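You operate a simulated robot arm through the tools that you are given. There is no shell and no other tool.

You run a simulated two-armed robot. Do the job below in one go: nothing can be reset, and whatever is moved stays where it is left.

TASK
Zero the counter and jog the drum one and a half turns.
Fine: switch on, low gear, the panel's jog button.

The check looks at the end state, three seconds after you hand in, the way a careful person would. Anything else that was tipped, shoved, dropped, spilled or broken makes it a failure.

THE ROBOT
Two 7-joint arms with two-finger parallel grippers on one trunk that stands fixed in place. Base frame: the origin is at the foot of the trunk, x ahead of it, y to its left, z up. Lengths are in mm, angles in degrees, forces in N, time in s.
The left shoulder is at [70, 156, 1132], the right one opposite. Each reaches about 1231 mm from its shoulder. Payload 3.91 kg a hand.
Tool frame (each hand has its own): the origin (TCP) lies between the finger pads and is the grasp point; the fingertips stand 30 mm ahead of it; z points along the fingers, y is the line along which they close. Largest opening 110 mm; finger width 20, thickness 10; the body of the gripper, 48 by 112 mm, starts 55 mm behind the TCP.
Orientation is that of the tool frame in the base frame, as a unit quaternion [x, y, z, w]. With the fingers straight down and closing along the base's y, the tool's x points along the base's -x, its y along +y and its z along -z.

THE INTERFACE
- The arms move only by the tool nudge_tool. It takes "left_steps", "right_steps" or both (then of equal length, played together; a hand with none holds still); each is a list of rows, each a list of 7 numbers: the shift along the tool's x, y, z in units of 500 mm (1.0 is 500 mm), then the turn, a rotation vector about the tool's x, y, z in units of 180 degrees (1.0 is 180 degrees), then the opening in per cent of the stroke, from 0 (shut) to 100 (fully open). In form: [[tx, ty, tz, rx, ry, rz, jaw], ...]. A call has 1 to 20 rows; each row is the pose to reach, as a shift and turn from the pose commanded when the call began, along the tool's axes at that moment. A call with a number of a shift or a turn outside -1 to 1 is refused whole. A row lasts 0.2 s, in which the tool goes at most 50 mm and 8.6 degrees; a call with a longer step from one row to the next is refused whole, and so is a gripper value outside its range. A pose out of reach is approached as far as the arm can. The call stops where the force on the tool passes 40 N (or 10 N more than at its start, if that is more) or the arm is blocked; 0.2 s more then pass. The fingers move at their own pace (about 108 mm/s each) and stop on an object; they squeeze with about 31 N. The grip force told is the motor's: it shows also when the fingers shut on nothing. Time passes only in rows, and 0.2 s behind the last, so rows that repeat a pose let the fingers close. The reply holds the time, the measured pose of the TCP, the force on the tool along the base axes, the opening and the grip force, in the units named above and with some noise, with the torque about the TCP (base axes, N m) and any sound that the robot's microphone picked up.
- Cameras (640 x 400 px; columns grow to the right, rows downward): "scene" is now at [143.8, 8.6, 1399.9]; the picture's right is [0.07, -1.00, 0.00], its down [-0.16, -0.01, -0.99] and it looks along [0.98, 0.07, -0.16] (base axes); focal length 214 px, centre (320, 200). "left" rides on the left gripper at [72, -17, -103] in its tool frame; the picture's right is [0.23, 0.97, 0.00], its down [-0.76, 0.18, -0.62] and it looks along [-0.61, 0.14, 0.78] (tool axes); focal length 222 px, centre (320, 200). "right" rides on the right gripper at [72, 17, -103] in its tool frame; the picture's right is [-0.23, 0.97, 0.00], its down [-0.76, -0.18, -0.62] and it looks along [-0.61, -0.14, 0.78] (tool axes); focal length 222 px, centre (320, 200). There is no depth. A picture from a camera that has moved, and an enlarged one, comes with that camera's place and axes in the base frame and with its lens.
- get_image(camera): a new picture of that camera. No time passes.
- slide_trunk(by): slides the trunk up (or, below 0, down) by that many mm; the arms and the scene camera ride with it, the base frame stays. It gives what a move gives, with no picture.
- turn_head(pan, tilt): turns the head with the scene camera to pan (to the left, within 86 degrees either way) and tilt (down, from -29 to 69), counted from straight ahead of the robot. It gives what a move gives.
- close_up(camera, box): a new picture of the part [left, top, right, bottom] of that camera's present view, enlarged. No time passes.
- job_done(): hands the job in; it is judged then, once.

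Places have to be worked out from the pictures, the camera data and where the tool is seen. Open the grippers and draw the arms clear of the work before you hand the job in, unless the task says otherwise.

The tools are called after "Call:" as a command line: name --argument value ..., lists and objects as JSON in quotes. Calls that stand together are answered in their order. nudge_tool: Moves the arms, as the interface text tells. Its arguments: {"type":"object","properties":{"left_steps":{"type":"array"},"right_steps":{"type":"array"}},"required":[]} The other tools are called the same way: slide_trunk (by) moves the trunk up or down; turn_head (pan, tilt) turns the head that bears the scene camera; get_image (camera) takes a picture; close_up (camera, box) takes an enlarged picture of a part of a camera's view; job_done () hands the job in.

At the start:

```text
time_s: 0.0
left_tool_pos: [549.8, 329.5, 1634.9]
left_tcp_rot: [0.0, 1.0, 0.0, 0.0]
left_wrist_force: [0.3, 0.5, 0.0]
left_moment: [-0.02, 0.0, 0.0]
left_gripper_width: 109.9
left_gripper_force: 0.2
right_tool_pos: [505.1, -196.7, 1604.5]
right_tcp_rot: [0.001, 1.0, 0.0, 0.0]
right_wrist_force: [-0.1, 0.0, -0.7]
right_moment: [-0.02, 0.01, 0.01]
right_gripper_width: 110.0
right_gripper_force: 0.1
trunk travel left (down, up): [-577.0, 363.0]
head pan, tilt (commanded): [3.9, 9.5]
```

scene: 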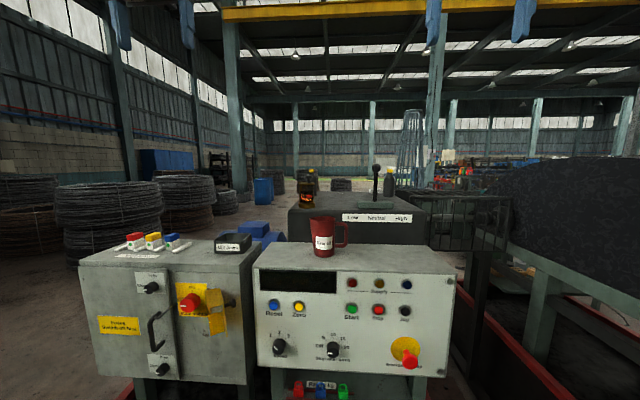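
right: 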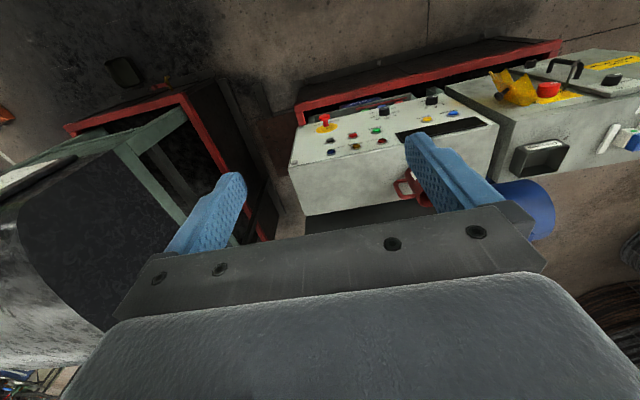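
left: 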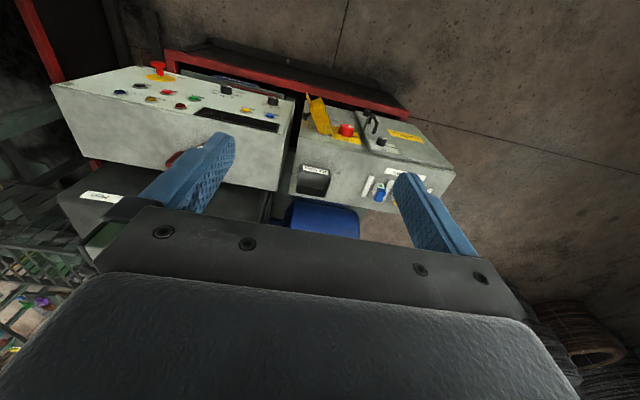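

The scene shows a control panel with buttons, a left cabinet with a main switch and what may be lock tags, a gear lever behind, and a drum on the right. I'll take enlarged looks at each part before moving anything.

Call:
close_up --camera "scene" --box '[250, 240, 460, 390]'

Call:
close_up --camera "scene" --box '[75, 220, 265, 390]'

Call:
close_up --camera "scene" --box '[280, 150, 480, 270]'

Call:
close_up --camera "scene" --box '[440, 140, 640, 400]'

```text
2.67 times, centred on (355, 315) of scene
camera zoom: at [143.8, 8.6, 1399.9], right [0.07, -1.0, 0.0], down [-0.16, -0.01, -0.99], along [0.98, 0.07, -0.16], focal length 572 px, centre (227, -107)
```

zoom: 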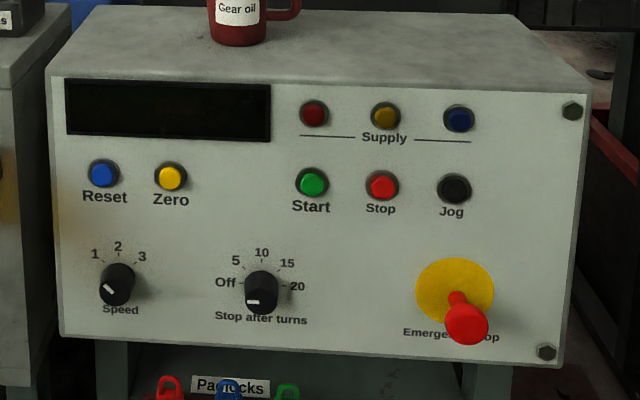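

```text
2.35 times, centred on (170, 305) of scene
camera zoom: at [143.8, 8.6, 1399.9], right [0.07, -1.0, 0.0], down [-0.16, -0.01, -0.99], along [0.98, 0.07, -0.16], focal length 505 px, centre (673, -47)
```

zoom: 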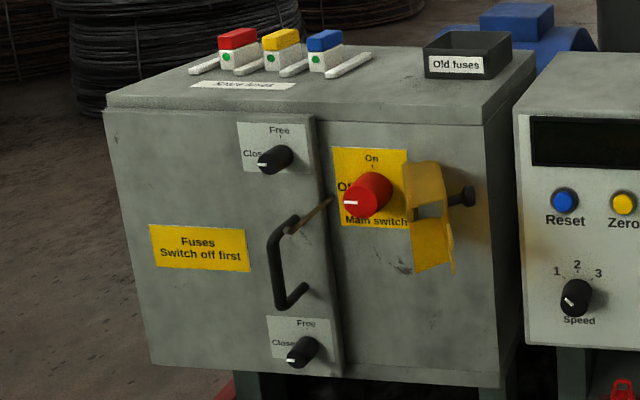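

```text
3.20 times, centred on (380, 210) of scene
camera zoom: at [143.8, 8.6, 1399.9], right [0.07, -1.0, 0.0], down [-0.16, -0.01, -0.99], along [0.98, 0.07, -0.16], focal length 686 px, centre (128, 168)
```

zoom: 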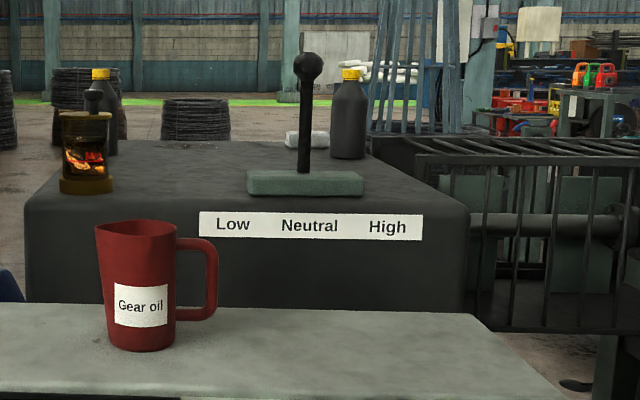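

```text
1.54 times, centred on (540, 270) of scene
camera zoom: at [143.8, 8.6, 1399.9], right [0.07, -1.0, 0.0], down [-0.16, -0.01, -0.99], along [0.98, 0.07, -0.16], focal length 330 px, centre (-18, 92)
```

zoom: 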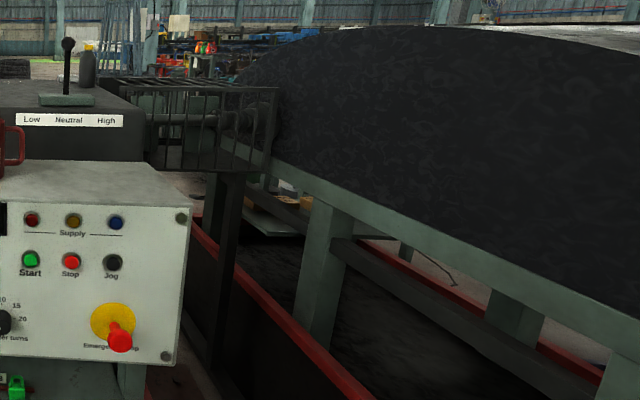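

The supply lamps are dark and the main switch appears to be at Off with its knob pointing left. I'll look around with the head for the drum, its surroundings, and anything that could be in its way.

Call:
turn_head --pan -45 --tilt 20

Call:
get_image --camera "scene"

```text
time_s: 1.2
left_tool_pos: [549.6, 330.1, 1634.1]
left_tcp_rot: [0.0, 1.0, 0.0, 0.0]
left_wrist_force: [0.7, 1.2, -1.2]
left_moment: [-0.01, 0.0, 0.01]
left_gripper_width: 110.0
left_gripper_force: 0.0
right_tool_pos: [505.0, -198.1, 1604.8]
right_tcp_rot: [0.0, 1.0, 0.001, 0.001]
right_wrist_force: [0.1, 0.3, 0.5]
right_moment: [-0.01, -0.02, -0.01]
right_gripper_width: 109.5
right_gripper_force: 0.1
trunk travel left (down, up): [-577.0, 363.0]
head pan, tilt (commanded): [-45.0, 20.0]
```

```text
taken
camera scene: at [117.0, -63.4, 1382.8], right [-0.71, -0.71, 0.0], down [-0.24, 0.24, -0.94], along [0.66, -0.66, -0.34], focal length 214 px, centre (320, 200)
```

scene: 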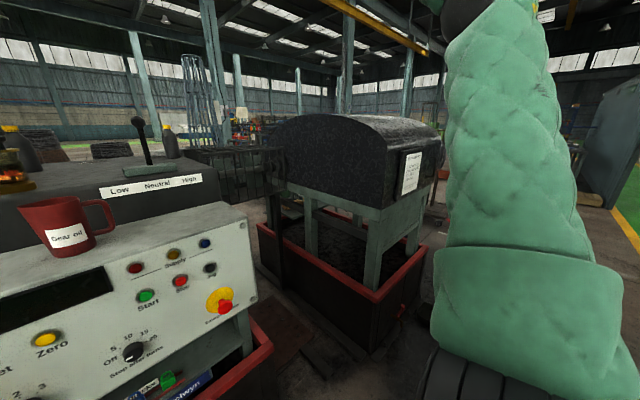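

The drum sits in a dark housing on a frame with a notice on its side. I'll zoom in on the notice, the guard and the shaft.

Call:
close_up --camera "scene" --box '[385, 140, 440, 205]'

Call:
close_up --camera "scene" --box '[180, 100, 440, 360]'

Call:
close_up --camera "scene" --box '[0, 100, 240, 400]'

```text
6.15 times, centred on (412, 172) of scene
camera zoom: at [117.0, -63.4, 1382.8], right [-0.71, -0.71, 0.0], down [-0.24, 0.24, -0.94], along [0.66, -0.66, -0.34], focal length 1320 px, centre (-249, 369)
```

zoom: 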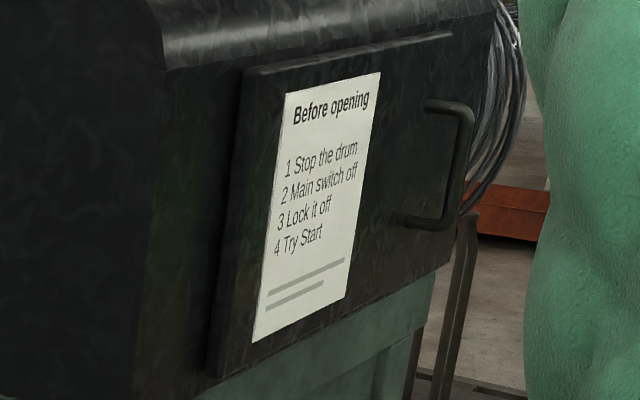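

```text
1.54 times, centred on (310, 230) of scene
camera zoom: at [117.0, -63.4, 1382.8], right [-0.71, -0.71, 0.0], down [-0.24, 0.24, -0.94], along [0.66, -0.66, -0.34], focal length 330 px, centre (335, 154)
```

zoom: 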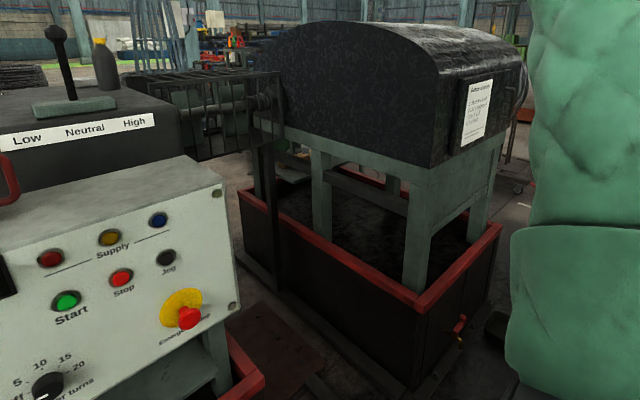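

```text
1.33 times, centred on (120, 250) of scene
camera zoom: at [117.0, -63.4, 1382.8], right [-0.71, -0.71, 0.0], down [-0.24, 0.24, -0.94], along [0.66, -0.66, -0.34], focal length 286 px, centre (587, 133)
```

zoom: 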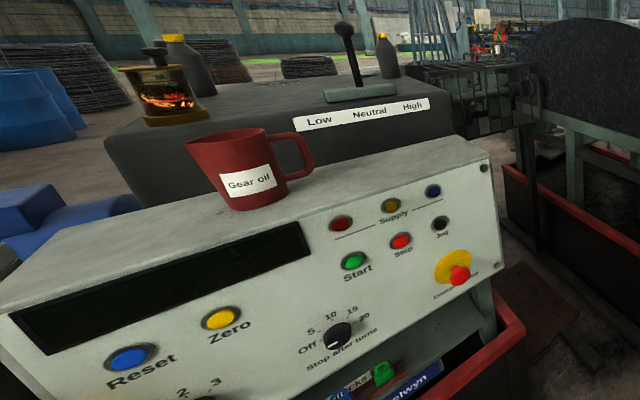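

I'll look at the left side, the fuse cabinet and the floor around it.

Call:
turn_head --pan 20 --tilt 40

Call:
get_image --camera "scene"

Call:
close_up --camera "scene" --box '[160, 100, 480, 300]'

```text
time_s: 2.5
left_tool_pos: [549.7, 329.6, 1636.7]
left_tcp_rot: [0.0, 1.0, 0.0, 0.0]
left_wrist_force: [-0.5, -0.2, 1.1]
left_moment: [0.03, -0.02, -0.02]
left_gripper_width: 110.1
left_gripper_force: 0.1
right_tool_pos: [505.6, -197.5, 1603.7]
right_tcp_rot: [0.0, 1.0, 0.0, 0.0]
right_wrist_force: [0.2, 1.0, -0.5]
right_moment: [0.0, -0.01, 0.01]
right_gripper_width: 109.9
right_gripper_force: 0.0
trunk travel left (down, up): [-577.0, 363.0]
head pan, tilt (commanded): [20.0, 40.0]
```

```text
taken
camera scene: at [131.0, 31.4, 1351.3], right [0.34, -0.94, 0.0], down [-0.6, -0.22, -0.77], along [0.72, 0.26, -0.64], focal length 214 px, centre (320, 200)
```

scene: 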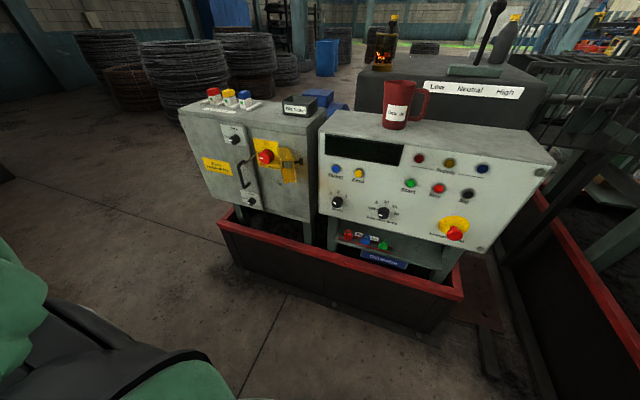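

```text
2.00 times, centred on (320, 200) of scene
camera zoom: at [131.0, 31.4, 1351.3], right [0.34, -0.94, 0.0], down [-0.6, -0.22, -0.77], along [0.72, 0.26, -0.64], focal length 429 px, centre (320, 200)
```

zoom: 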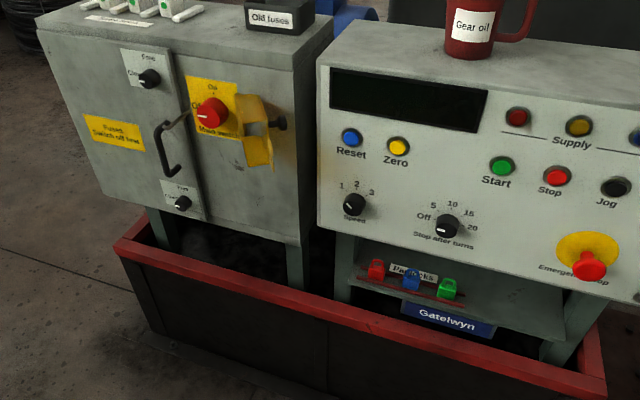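

The switch, the hasp, and the fuse cabinet need closer looks. I'll point the head at them and zoom.

Call:
close_up --camera "scene" --box '[240, 130, 310, 190]'

Call:
close_up --camera "scene" --box '[195, 80, 320, 145]'

Call:
close_up --camera "scene" --box '[360, 0, 470, 130]'

Call:
close_up --camera "scene" --box '[420, 170, 500, 260]'

```text
6.67 times, centred on (275, 160) of scene
camera zoom: at [131.0, 31.4, 1351.3], right [0.34, -0.94, 0.0], down [-0.6, -0.22, -0.77], along [0.72, 0.26, -0.64], focal length 1430 px, centre (620, 467)
```

zoom: 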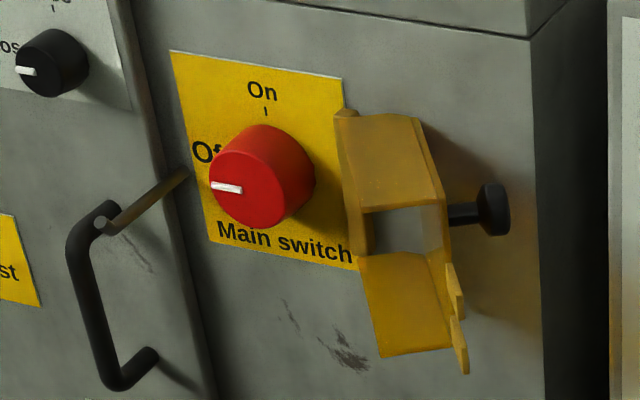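

```text
5.12 times, centred on (258, 112) of scene
camera zoom: at [131.0, 31.4, 1351.3], right [0.34, -0.94, 0.0], down [-0.6, -0.22, -0.77], along [0.72, 0.26, -0.64], focal length 1098 px, centre (640, 648)
```

zoom: 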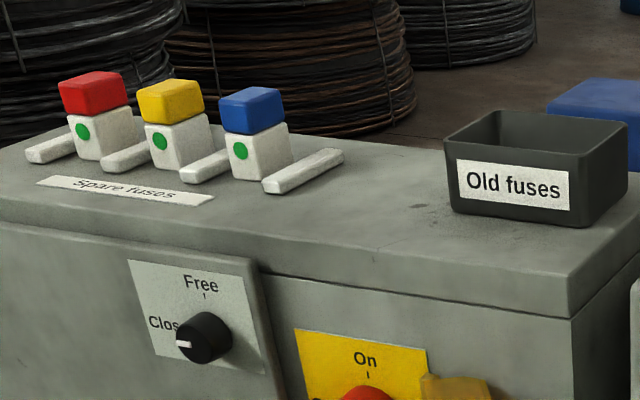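

```text
3.08 times, centred on (415, 65) of scene
camera zoom: at [131.0, 31.4, 1351.3], right [0.34, -0.94, 0.0], down [-0.6, -0.22, -0.77], along [0.72, 0.26, -0.64], focal length 660 px, centre (28, 615)
```

zoom: 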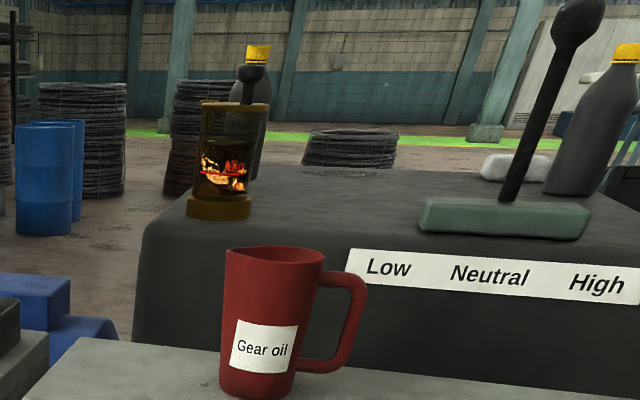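

```text
4.44 times, centred on (460, 215) of scene
camera zoom: at [131.0, 31.4, 1351.3], right [0.34, -0.94, 0.0], down [-0.6, -0.22, -0.77], along [0.72, 0.26, -0.64], focal length 953 px, centre (-302, 133)
```

zoom: 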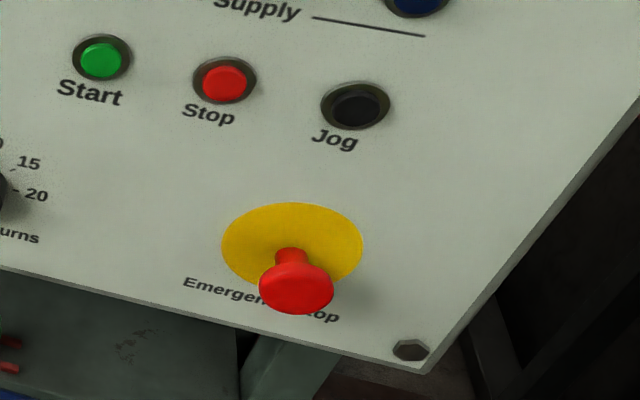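

No lamps are lit and the e-stop looks popped out. I'll take close-ups from both hand cameras to triangulate the panel, switch and lever positions.

Call:
close_up --camera "left" --box '[40, 40, 300, 230]'

Call:
close_up --camera "left" --box '[270, 60, 470, 230]'

Call:
close_up --camera "right" --box '[280, 40, 640, 240]'

```text
2.11 times, centred on (170, 135) of left
camera zoom: at [476.9, 312.3, 1738.2], right [-0.23, 0.97, 0.0], down [0.76, 0.18, 0.62], along [0.61, 0.14, -0.78], focal length 468 px, centre (636, 337)
```

zoom: 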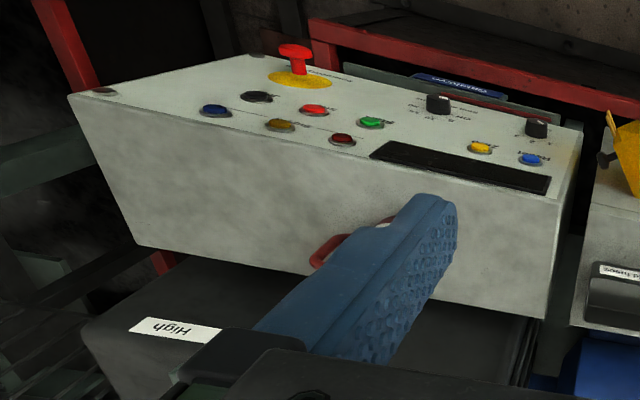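

```text
2.35 times, centred on (370, 145) of left
camera zoom: at [476.9, 312.3, 1738.2], right [-0.23, 0.97, 0.0], down [0.76, 0.18, 0.62], along [0.61, 0.14, -0.78], focal length 523 px, centre (202, 329)
```

zoom: 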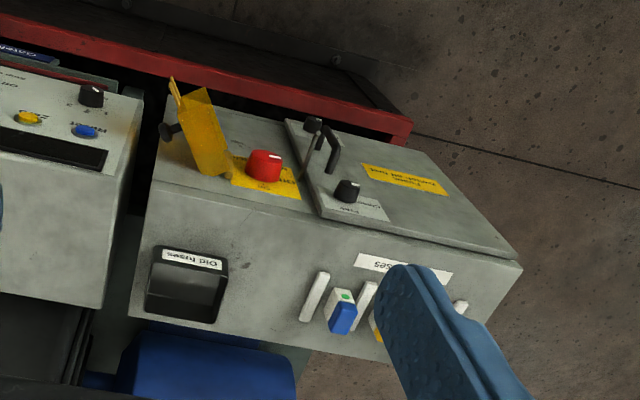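

```text
1.78 times, centred on (460, 140) of right
camera zoom: at [433.2, -180.5, 1706.8], right [0.23, 0.97, 0.0], down [0.76, -0.18, 0.62], along [0.61, -0.14, -0.78], focal length 395 px, centre (71, 307)
```

zoom: 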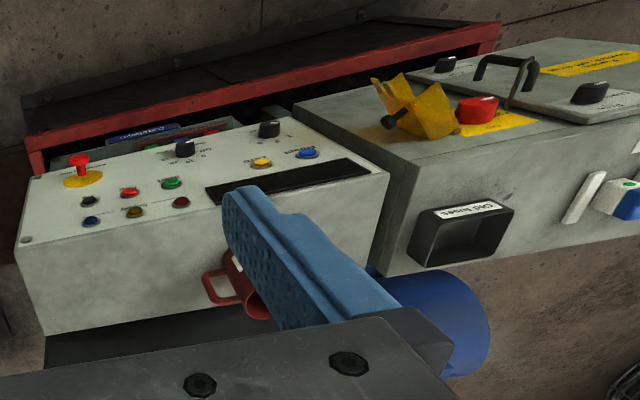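

The geometry comes out consistently. Both panel faces are vertical at x≈770. I place the main switch knob near (755, 479, 949), Jog near (772, -221, 943), Zero near (770, 120, 942), the e-stop head near (748, -233, 781) and the lever knob near (1128, -177, 1381). I'll turn both hands to point forward, staying high and clear.

Call:
nudge_tool --left_steps '[[0, 0, 0, 0, -0.0455, 0, 100], [0, 0, 0, 0, -0.0909, 0, 100], [0, 0, 0, 0, -0.1364, 0, 100], [0, 0, 0, 0, -0.1818, 0, 100], [0, 0, 0, 0, -0.2273, 0, 100], [0, 0, 0, 0, -0.2727, 0, 100], [0, 0, 0, 0, -0.3182, 0, 100], [0, 0, 0, 0, -0.3636, 0, 100], [0, 0, 0, 0, -0.4091, 0, 100], [0, 0, 0, 0, -0.4545, 0, 100], [0, 0, 0, 0, -0.5, 0, 100]]' --right_steps '[[0, 0, 0, 0, -0.0455, 0, 100], [0, 0, 0, 0, -0.0909, 0, 100], [0, 0, 0, 0, -0.1364, 0, 100], [0, 0, 0, 0, -0.1818, 0, 100], [0, 0, 0, 0, -0.2273, 0, 100], [0, 0, 0, 0, -0.2727, 0, 100], [0, 0, 0, 0, -0.3182, 0, 100], [0, 0, 0, 0, -0.3636, 0, 100], [0, 0, 0, 0, -0.4091, 0, 100], [0, 0, 0, 0, -0.4545, 0, 100], [0, 0, 0, 0, -0.5, 0, 100]]'

```text
time_s: 4.9
left_tool_pos: [550.3, 329.4, 1635.0]
left_tcp_rot: [0.0, 0.707, -0.001, 0.708]
left_wrist_force: [-0.5, 0.1, -0.3]
left_moment: [0.0, -0.01, -0.02]
left_gripper_width: 110.2
left_gripper_force: 0.0
right_tool_pos: [505.9, -197.9, 1604.3]
right_tcp_rot: [-0.001, 0.706, 0.0, 0.708]
right_wrist_force: [0.6, 0.4, -0.6]
right_moment: [0.01, 0.04, -0.02]
right_gripper_width: 109.8
right_gripper_force: 0.1
trunk travel left (down, up): [-577.0, 363.0]
head pan, tilt (commanded): [20.0, 40.0]
```

The hands now point forward. I'll lower the left hand in free space in front of the cabinet, staying well short of the panel face.

Call:
nudge_tool --left_steps '[[0.088, 0.027, -0.013, 0, 0, 0, 100], [0.176, 0.054, -0.026, 0, 0, 0, 100], [0.264, 0.082, -0.038, 0, 0, 0, 100], [0.352, 0.109, -0.051, 0, 0, 0, 100], [0.44, 0.136, -0.064, 0, 0, 0, 100], [0.528, 0.163, -0.076, 0, 0, 0, 100], [0.616, 0.191, -0.089, 0, 0, 0, 100], [0.704, 0.218, -0.102, 0, 0, 0, 100], [0.792, 0.245, -0.115, 0, 0, 0, 100], [0.88, 0.272, -0.127, 0, 0, 0, 100], [0.968, 0.3, -0.14, 0, 0, 0, 100]]'

Call:
turn_head --pan 20 --tilt 25

Call:
get_image --camera "scene"

Call:
get_image --camera "left"

```text
time_s: 7.3
left_tool_pos: [523.8, 535.4, 1159.6]
left_tcp_rot: [0.0, 0.706, 0.0, 0.708]
left_wrist_force: [-0.5, -0.3, 0.7]
left_moment: [0.0, -0.01, -0.02]
left_gripper_width: 110.1
left_gripper_force: 0.0
left hand out of reach, approached as far as the arm can: row 6, 7, 8, 9, 10, 11
right_tool_pos: [504.4, -198.0, 1606.0]
right_tcp_rot: [0.001, 0.707, -0.001, 0.707]
right_wrist_force: [0.3, 0.1, 0.1]
right_moment: [-0.03, 0.03, 0.0]
right_gripper_width: 110.3
right_gripper_force: 0.0
trunk travel left (down, up): [-577.0, 363.0]
head pan, tilt (commanded): [20.0, 40.0]
```

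```text
time_s: 8.1
left_tool_pos: [524.5, 534.4, 1161.0]
left_tcp_rot: [0.0, 0.707, 0.0, 0.707]
left_wrist_force: [-0.4, 0.0, -0.2]
left_moment: [0.02, -0.03, 0.03]
left_gripper_width: 109.9
left_gripper_force: 0.0
right_tool_pos: [504.6, -196.9, 1604.4]
right_tcp_rot: [0.001, 0.707, -0.001, 0.707]
right_wrist_force: [-0.2, -0.8, -0.3]
right_moment: [0.03, -0.02, 0.03]
right_gripper_width: 109.9
right_gripper_force: 0.1
trunk travel left (down, up): [-577.0, 363.0]
head pan, tilt (commanded): [20.0, 25.0]
```

```text
taken
camera scene: at [137.5, 34.0, 1374.6], right [0.34, -0.94, 0.0], down [-0.4, -0.14, -0.91], along [0.85, 0.31, -0.42], focal length 214 px, centre (320, 200)
```

scene: 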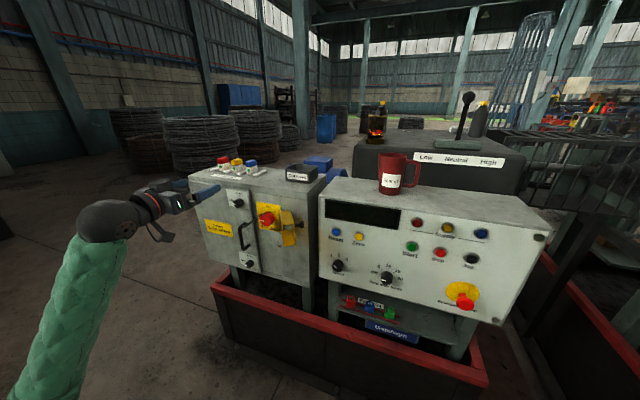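

```text
taken
camera left: at [421.0, 518.3, 1087.8], right [0.0, 0.97, -0.23], down [-0.62, 0.18, 0.76], along [0.78, 0.14, 0.61], focal length 222 px, centre (320, 200)
```

left: 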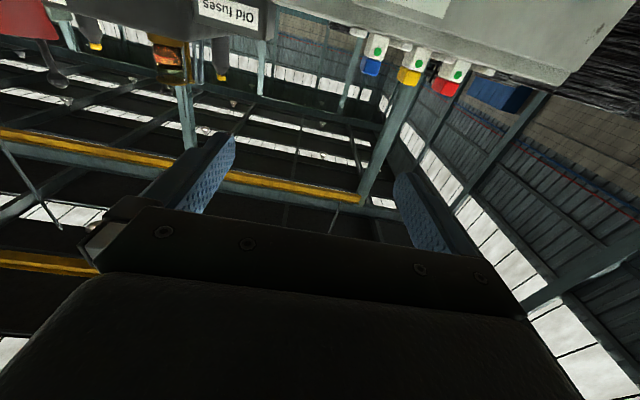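

The left hand stopped at about (524, 535, 1160), because that pose was too close to the shoulder. I'll push it forward slightly, which also shows which pose the next shift is counted from.

Call:
nudge_tool --left_steps '[[0, 0, 0.08, 0, 0, 0, 100], [0, 0, 0.16, 0, 0, 0, 100], [0, 0, 0.2, 0, 0, 0, 100]]'

```text
time_s: 8.9
left_tool_pos: [625.6, 533.6, 1159.3]
left_tcp_rot: [-0.001, 0.706, 0.001, 0.708]
left_wrist_force: [0.1, 0.1, -0.2]
left_moment: [0.0, 0.02, -0.03]
left_gripper_width: 110.1
left_gripper_force: 0.0
right_tool_pos: [506.6, -196.1, 1604.8]
right_tcp_rot: [0.0, 0.707, 0.0, 0.707]
right_wrist_force: [-0.9, 0.4, 0.9]
right_moment: [-0.03, 0.0, -0.02]
right_gripper_width: 109.9
right_gripper_force: 0.1
trunk travel left (down, up): [-577.0, 363.0]
head pan, tilt (commanded): [20.0, 25.0]
```

The shift is counted from the pose actually reached, at (625, 534, 1160). I'll move the hand in front of the main switch, with the fingertips still about 90 mm short of the knob.

Call:
nudge_tool --left_steps '[[0.084, -0.022, -0.004, 0, 0, 0, 100], [0.168, -0.044, -0.008, 0, 0, 0, 100], [0.252, -0.066, -0.012, 0, 0, 0, 100], [0.336, -0.088, -0.016, 0, 0, 0, 100], [0.42, -0.11, -0.02, 0, 0, 0, 100]]'

Call:
get_image --camera "left"

Call:
get_image --camera "scene"

```text
time_s: 10.1
left_tool_pos: [612.0, 473.3, 945.1]
left_tcp_rot: [0.0, 0.707, 0.001, 0.708]
left_wrist_force: [-0.5, -0.7, 0.7]
left_moment: [0.0, 0.0, 0.01]
left_gripper_width: 109.7
left_gripper_force: 0.1
right_tool_pos: [504.0, -197.6, 1603.4]
right_tcp_rot: [0.0, 0.707, 0.0, 0.707]
right_wrist_force: [-1.4, 0.9, 0.3]
right_moment: [-0.02, 0.03, -0.03]
right_gripper_width: 110.0
right_gripper_force: 0.1
trunk travel left (down, up): [-577.0, 363.0]
head pan, tilt (commanded): [20.0, 25.0]
```

```text
taken
camera left: at [508.5, 456.4, 872.3], right [0.0, 0.97, -0.23], down [-0.62, 0.18, 0.76], along [0.78, 0.14, 0.61], focal length 222 px, centre (320, 200)
```

left: 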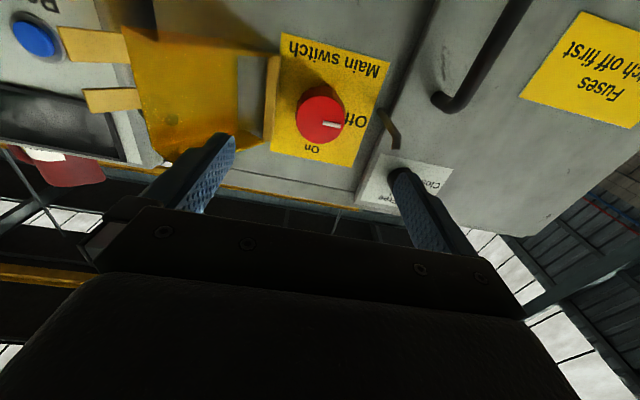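

```text
taken
camera scene: at [137.4, 33.9, 1374.8], right [0.34, -0.94, 0.0], down [-0.4, -0.14, -0.91], along [0.85, 0.31, -0.42], focal length 214 px, centre (320, 200)
```

scene: 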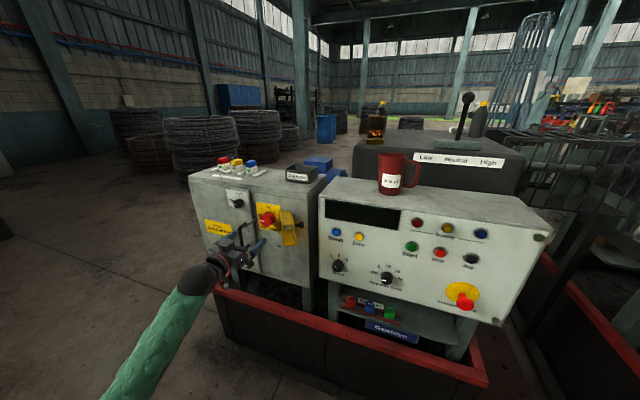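

The left camera now shows the switch and hasp from the front, upside down. I'll enlarge it to measure the clearance.

Call:
close_up --camera "left" --box '[50, 0, 450, 210]'

Call:
close_up --camera "scene" --box '[190, 170, 330, 290]'

```text
1.60 times, centred on (250, 105) of left
camera zoom: at [508.5, 456.4, 872.3], right [0.0, 0.97, -0.23], down [-0.62, 0.18, 0.76], along [0.78, 0.14, 0.61], focal length 355 px, centre (432, 352)
```

zoom: 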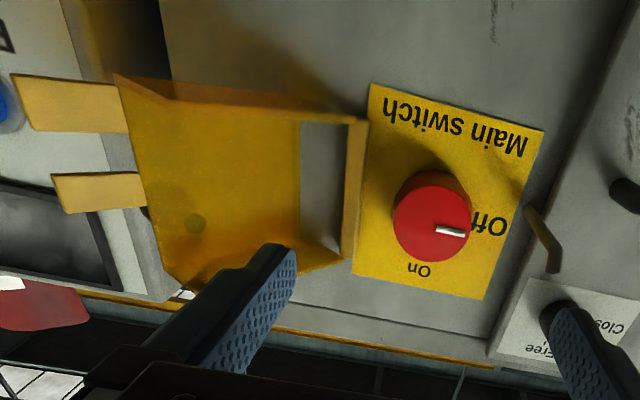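

```text
3.33 times, centred on (260, 230) of scene
camera zoom: at [137.4, 33.9, 1374.8], right [0.34, -0.94, 0.0], down [-0.4, -0.14, -0.91], along [0.85, 0.31, -0.42], focal length 715 px, centre (520, 100)
```

zoom: 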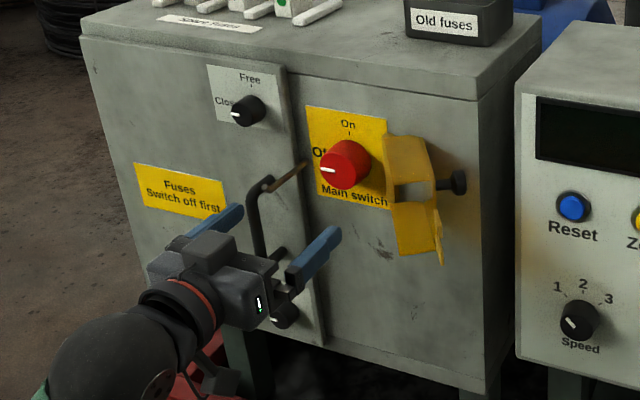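

The knob front centre is about (745.5, 475.5, 950), with a diameter near 50 mm and the face at about x=771. The hasp starts around y=420, and a thin rod sticks out near (686–766, 541, 936). A grip rolled 45° to 135° clears both, so I'll dry-run that roll here in free space.

Call:
nudge_tool --left_steps '[[-0.004, 0.002, 0, 0, 0, 0.0417, 64], [-0.008, 0.004, 0, 0, 0, 0.0833, 64], [-0.01, 0.005, 0, 0, 0, 0.125, 64], [-0.01, 0.005, 0, 0, 0, 0.1667, 64], [-0.01, 0.005, 0, 0, 0, 0.2083, 64], [-0.01, 0.005, 0, 0, 0, 0.25, 64], [-0.01, 0.005, 0, 0, 0, 0.295, 64], [-0.01, 0.005, 0, 0, 0, 0.34, 64], [-0.01, 0.005, 0, 0, 0, 0.385, 64], [-0.01, 0.005, 0, 0, 0, 0.43, 64], [-0.01, 0.005, 0, 0, 0, 0.475, 64], [-0.01, 0.005, 0, 0, 0, 0.52, 64], [-0.01, 0.005, 0, 0, 0, 0.565, 64], [-0.01, 0.005, 0, 0, 0, 0.61, 64], [-0.01, 0.005, 0, 0, 0, 0.655, 64], [-0.01, 0.005, 0, 0, 0, 0.7, 64], [-0.01, 0.005, 0, 0, 0, 0.745, 64], [-0.01, 0.005, 0, 0, 0, 0.75, 64]]'

Call:
get_image --camera "left"

Call:
get_image --camera "scene"

```text
time_s: 13.9
left_tool_pos: [614.4, 477.3, 950.5]
left_tcp_rot: [0.653, 0.27, 0.654, 0.27]
left_wrist_force: [1.4, -0.9, -0.4]
left_moment: [0.01, -0.01, 0.01]
left_gripper_width: 70.2
left_gripper_force: 0.0
right_tool_pos: [504.8, -197.8, 1603.8]
right_tcp_rot: [0.001, 0.707, 0.0, 0.707]
right_wrist_force: [0.4, -0.4, 0.3]
right_moment: [-0.01, 0.01, -0.02]
right_gripper_width: 109.9
right_gripper_force: 0.0
trunk travel left (down, up): [-577.0, 363.0]
head pan, tilt (commanded): [20.0, 25.0]
```

```text
taken
camera left: at [509.9, 539.9, 989.6], right [0.0, -0.53, 0.85], down [-0.62, -0.66, -0.41], along [0.78, -0.53, -0.33], focal length 222 px, centre (320, 200)
```

left: 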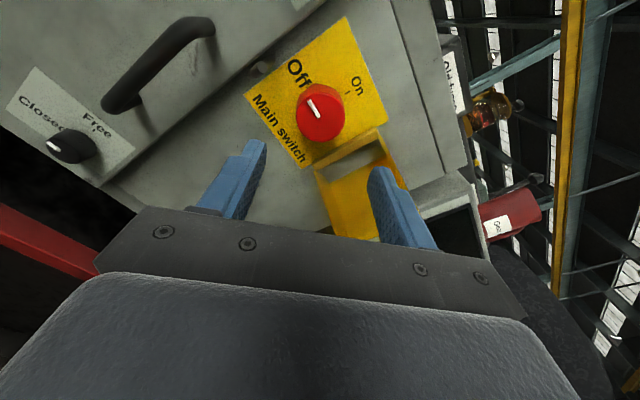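

```text
taken
camera scene: at [137.6, 34.1, 1374.6], right [0.34, -0.94, 0.0], down [-0.4, -0.14, -0.91], along [0.85, 0.31, -0.42], focal length 214 px, centre (320, 200)
```

scene: 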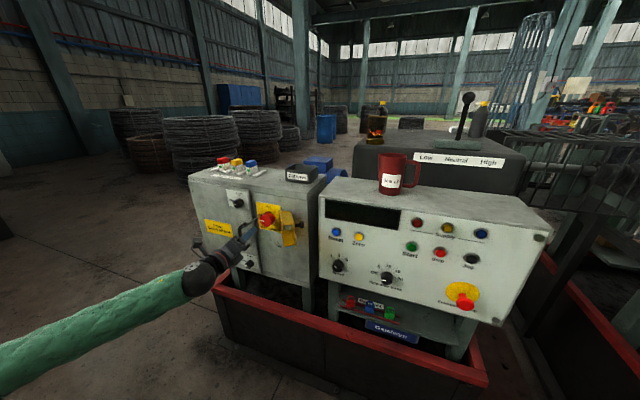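

The roll is reachable throughout, and the knob centre comes out at about (474.5, 949) in y and z. I'll take a closer look at the rod near the switch before going in.

Call:
close_up --camera "left" --box '[180, 10, 420, 180]'

Call:
close_up --camera "scene" --box '[190, 180, 310, 280]'

```text
2.35 times, centred on (300, 95) of left
camera zoom: at [509.9, 539.9, 989.6], right [0.0, -0.53, 0.85], down [-0.62, -0.66, -0.41], along [0.78, -0.53, -0.33], focal length 523 px, centre (367, 447)
```

zoom: 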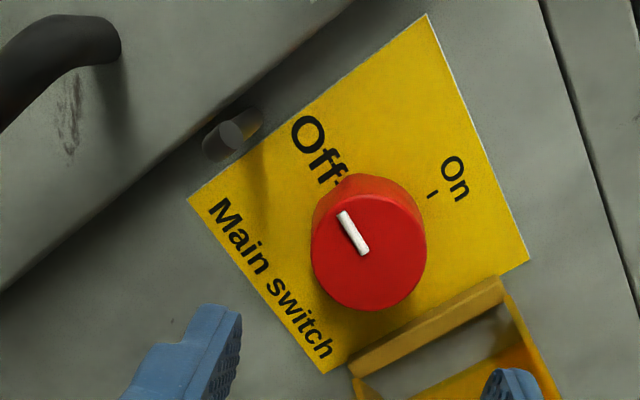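

```text
4.00 times, centred on (250, 230) of scene
camera zoom: at [137.6, 34.1, 1374.6], right [0.34, -0.94, 0.0], down [-0.4, -0.14, -0.91], along [0.85, 0.31, -0.42], focal length 858 px, centre (600, 80)
```

zoom: 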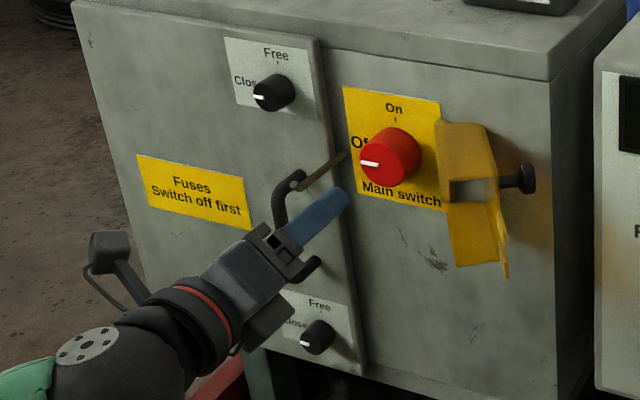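

The rod is a padlock staple, clear of the grip path. I'll roll back to 45° and centre on the knob axis.

Call:
nudge_tool --left_steps '[[-0.006, 0.002, 0, 0, 0, -0.0455, 64], [-0.006, 0.002, 0, 0, 0, -0.0909, 64], [-0.006, 0.002, 0, 0, 0, -0.1364, 64], [-0.006, 0.002, 0, 0, 0, -0.1818, 64], [-0.006, 0.002, 0, 0, 0, -0.2273, 64], [-0.006, 0.002, 0, 0, 0, -0.2727, 64], [-0.006, 0.002, 0, 0, 0, -0.3182, 64], [-0.006, 0.002, 0, 0, 0, -0.3636, 64], [-0.006, 0.002, 0, 0, 0, -0.4091, 64], [-0.006, 0.002, 0, 0, 0, -0.4545, 64], [-0.006, 0.002, 0, 0, 0, -0.5, 64], [-0.006, 0.002, 0.06, 0, 0, -0.5, 64], [-0.006, 0.002, 0.12, 0, 0, -0.5, 64]]'

Call:
get_image --camera "left"

Call:
close_up --camera "scene" --box '[190, 180, 310, 280]'

```text
time_s: 16.7
left_tool_pos: [670.9, 475.4, 948.6]
left_tcp_rot: [0.269, 0.654, 0.272, 0.653]
left_wrist_force: [0.3, 0.2, -0.4]
left_moment: [0.01, 0.01, -0.02]
left_gripper_width: 70.4
left_gripper_force: 0.0
right_tool_pos: [504.5, -197.1, 1603.5]
right_tcp_rot: [0.001, 0.707, -0.001, 0.707]
right_wrist_force: [0.7, -1.2, -0.8]
right_moment: [-0.02, 0.01, 0.02]
right_gripper_width: 110.0
right_gripper_force: 0.1
trunk travel left (down, up): [-577.0, 363.0]
head pan, tilt (commanded): [20.0, 25.0]
```

```text
taken
camera left: at [568.0, 515.0, 884.7], right [0.0, 0.85, 0.53], down [-0.62, -0.41, 0.66], along [0.78, -0.33, 0.53], focal length 222 px, centre (320, 200)
```

left: 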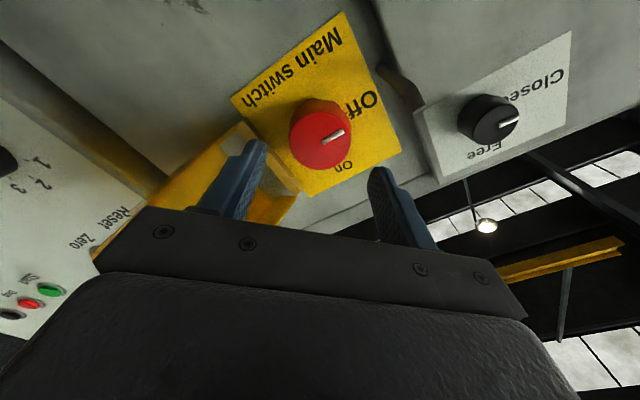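

```text
4.00 times, centred on (250, 230) of scene
camera zoom: at [137.8, 34.0, 1374.6], right [0.34, -0.94, 0.0], down [-0.4, -0.14, -0.91], along [0.85, 0.31, -0.42], focal length 858 px, centre (600, 80)
```

zoom: 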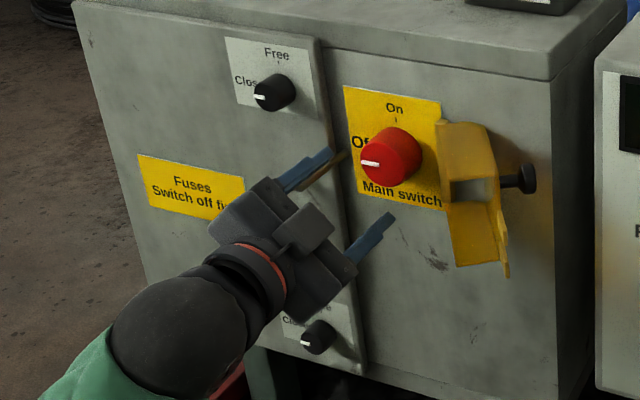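

The alignment is good: the knob is centred between the fingers, with clearance to the hasp and staple. I'll advance 62 mm so the fingertips reach past the knob front, then close.

Call:
nudge_tool --left_steps '[[0, 0, 0.04, 0, 0, 0, 64], [0, 0, 0.08, 0, 0, 0, 64], [0, 0, 0.105, 0, 0, 0, 64], [0, 0, 0.124, 0, 0, 0, 64], [0, 0, 0.124, 0, 0, 0, 64]]'

Call:
get_image --camera "left"

Call:
close_up --camera "scene" --box '[190, 180, 310, 280]'

```text
time_s: 17.9
left_tool_pos: [734.6, 473.7, 950.7]
left_tcp_rot: [0.27, 0.653, 0.271, 0.653]
left_wrist_force: [0.6, -0.4, 0.1]
left_moment: [-0.01, -0.03, 0.02]
left_gripper_width: 70.4
left_gripper_force: 0.1
right_tool_pos: [505.9, -197.1, 1604.7]
right_tcp_rot: [0.0, 0.707, 0.0, 0.707]
right_wrist_force: [-0.5, -0.2, 0.3]
right_moment: [0.01, 0.05, 0.01]
right_gripper_width: 110.1
right_gripper_force: 0.1
trunk travel left (down, up): [-577.0, 363.0]
head pan, tilt (commanded): [20.0, 25.0]
```

```text
taken
camera left: at [631.4, 512.4, 886.2], right [0.0, 0.85, 0.53], down [-0.62, -0.41, 0.66], along [0.78, -0.33, 0.53], focal length 222 px, centre (320, 200)
```

left: 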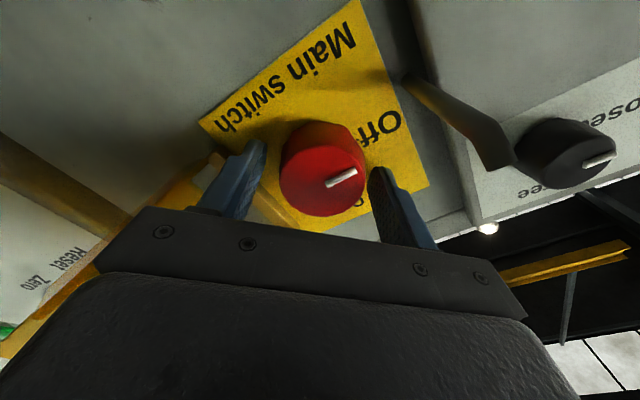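

```text
4.00 times, centred on (250, 230) of scene
camera zoom: at [137.5, 33.9, 1374.7], right [0.34, -0.94, 0.0], down [-0.4, -0.14, -0.91], along [0.85, 0.31, -0.42], focal length 858 px, centre (600, 80)
```

zoom: 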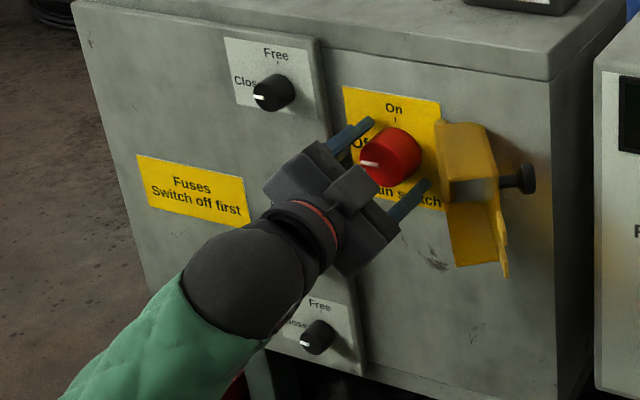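

The knob sits between the fingers with no contact force. I'll close on it.

Call:
nudge_tool --left_steps '[[0, 0, 0, 0, 0, 0, 0], [0, 0, 0, 0, 0, 0, 0], [0, 0, 0, 0, 0, 0, 0]]'

Call:
get_image --camera "left"

```text
time_s: 18.7
left_tool_pos: [735.2, 472.9, 950.4]
left_tcp_rot: [0.269, 0.653, 0.271, 0.654]
left_wrist_force: [11.7, 9.7, 11.8]
left_moment: [0.02, -0.21, 0.44]
left_gripper_width: 53.1
left_gripper_force: 45.0
right_tool_pos: [504.9, -197.6, 1603.2]
right_tcp_rot: [0.0, 0.707, 0.0, 0.707]
right_wrist_force: [0.0, -0.1, 0.8]
right_moment: [-0.01, 0.01, -0.04]
right_gripper_width: 109.8
right_gripper_force: 0.2
trunk travel left (down, up): [-577.0, 363.0]
head pan, tilt (commanded): [20.0, 25.0]
```

```text
taken
camera left: at [631.6, 513.2, 886.8], right [0.0, 0.85, 0.53], down [-0.62, -0.41, 0.66], along [0.78, -0.33, 0.53], focal length 222 px, centre (320, 200)
```

left: 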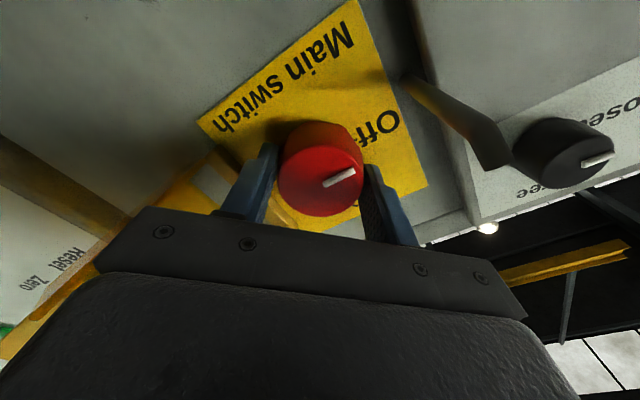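

The knob is gripped at 53 mm, with a slight sideways load that means I'm about 1–2 mm off centre. I'll trim that, then turn clockwise in steps.

Call:
nudge_tool --left_steps '[[0, 0.003, 0, 0, 0, 0, 0], [0, 0.003, 0, 0, 0, 0, 0]]'

```text
time_s: 19.3
left_tool_pos: [735.2, 474.3, 950.1]
left_tcp_rot: [0.27, 0.653, 0.271, 0.653]
left_wrist_force: [-0.5, -1.9, 2.1]
left_moment: [0.03, -0.32, -0.31]
left_gripper_width: 53.2
left_gripper_force: 45.2
right_tool_pos: [504.9, -197.5, 1605.0]
right_tcp_rot: [0.0, 0.707, 0.001, 0.707]
right_wrist_force: [0.1, 0.1, 0.1]
right_moment: [0.0, -0.03, 0.01]
right_gripper_width: 109.9
right_gripper_force: 0.1
trunk travel left (down, up): [-577.0, 363.0]
head pan, tilt (commanded): [20.0, 25.0]
```

The load is now near zero, so I'm centred. I'll turn the knob 90° clockwise about the tool axis.

Call:
nudge_tool --left_steps '[[0, 0, 0, 0, 0, 0.0455, 0], [0, 0, 0, 0, 0, 0.0909, 0], [0, 0, 0, 0, 0, 0.1364, 0], [0, 0, 0, 0, 0, 0.1818, 0], [0, 0, 0, 0, 0, 0.2273, 0], [0, 0, 0, 0, 0, 0.2727, 0], [0, 0, 0, 0, 0, 0.3182, 0], [0, 0, 0, 0, 0, 0.3636, 0], [0, 0, 0, 0, 0, 0.4091, 0], [0, 0, 0, 0, 0, 0.4545, 0], [0, 0, 0, 0, 0, 0.5, 0], [0, 0, 0, 0, 0, 0.5, 0]]'

Call:
get_image --camera "left"

Call:
get_image --camera "scene"

```text
time_s: 21.7
left_tool_pos: [734.9, 475.0, 949.9]
left_tcp_rot: [0.652, 0.274, 0.651, 0.276]
left_wrist_force: [-3.8, -6.2, -2.7]
left_moment: [0.03, 0.08, 0.58]
left_gripper_width: 52.9
left_gripper_force: 45.2
right_tool_pos: [505.4, -196.5, 1603.5]
right_tcp_rot: [-0.001, 0.707, 0.001, 0.707]
right_wrist_force: [-0.5, -0.3, -0.6]
right_moment: [0.0, -0.02, 0.0]
right_gripper_width: 110.2
right_gripper_force: 0.0
trunk travel left (down, up): [-577.0, 363.0]
head pan, tilt (commanded): [20.0, 25.0]
stopped in row 12 (left hand): the force on the tool passed its limit at 41 N (the readings are from after the stop); the commanded pose is now the measured one
```

```text
taken
camera left: at [631.8, 538.5, 988.3], right [0.0, -0.52, 0.86], down [-0.63, -0.67, -0.4], along [0.78, -0.54, -0.32], focal length 222 px, centre (320, 200)
```

left: 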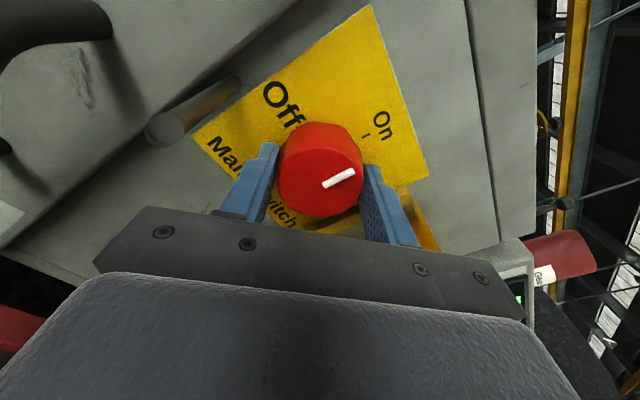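

```text
taken
camera scene: at [137.9, 34.2, 1375.1], right [0.34, -0.94, 0.0], down [-0.4, -0.14, -0.91], along [0.85, 0.31, -0.42], focal length 214 px, centre (320, 200)
```

scene: 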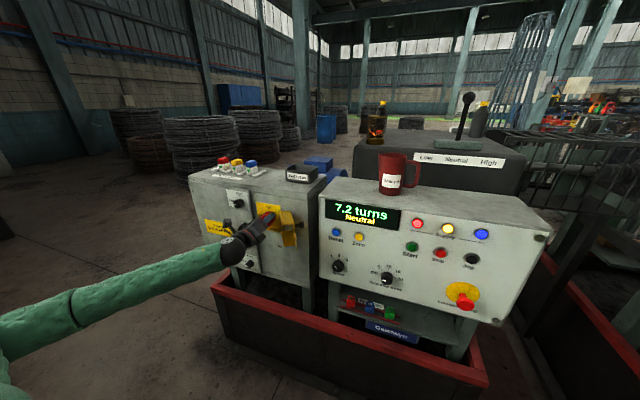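

The switch is on, and the display reads "7.2 turns / Neutral". I'll open the left gripper now and check the lamps up close.

Call:
nudge_tool --left_steps '[[0, 0, 0, 0, 0, 0, 64], [0, 0, 0, 0, 0, 0, 64], [0, 0, 0, 0, 0, 0, 64]]'

Call:
close_up --camera "scene" --box '[310, 185, 560, 330]'

Call:
get_image --camera "left"

```text
time_s: 22.5
left_tool_pos: [736.0, 473.6, 949.7]
left_tcp_rot: [0.653, 0.273, 0.651, 0.275]
left_wrist_force: [0.1, -0.6, 0.5]
left_moment: [-0.02, -0.02, -0.02]
left_gripper_width: 70.5
left_gripper_force: 0.0
right_tool_pos: [504.5, -197.8, 1603.3]
right_tcp_rot: [0.0, 0.707, -0.001, 0.707]
right_wrist_force: [-0.7, -0.1, 0.0]
right_moment: [-0.01, 0.01, 0.03]
right_gripper_width: 110.0
right_gripper_force: 0.1
trunk travel left (down, up): [-577.0, 363.0]
head pan, tilt (commanded): [20.0, 25.0]
```

```text
2.56 times, centred on (435, 258) of scene
camera zoom: at [137.8, 34.1, 1374.6], right [0.34, -0.94, 0.0], down [-0.4, -0.14, -0.91], along [0.85, 0.31, -0.42], focal length 549 px, centre (26, 53)
```

zoom: 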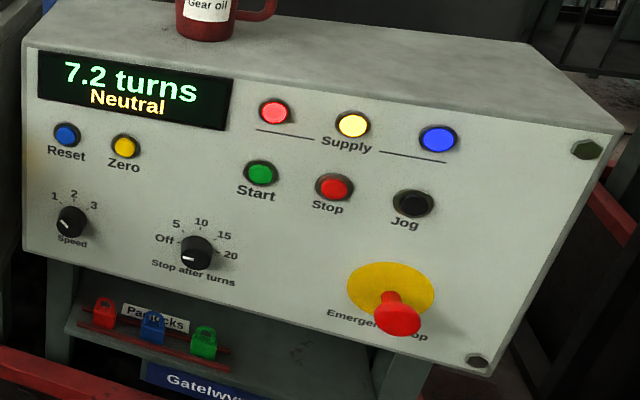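

```text
taken
camera left: at [632.2, 538.7, 988.1], right [0.0, -0.52, 0.86], down [-0.63, -0.67, -0.4], along [0.78, -0.53, -0.32], focal length 222 px, centre (320, 200)
```

left: 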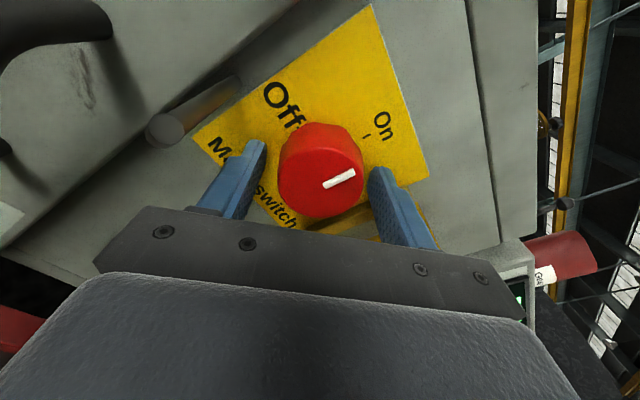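

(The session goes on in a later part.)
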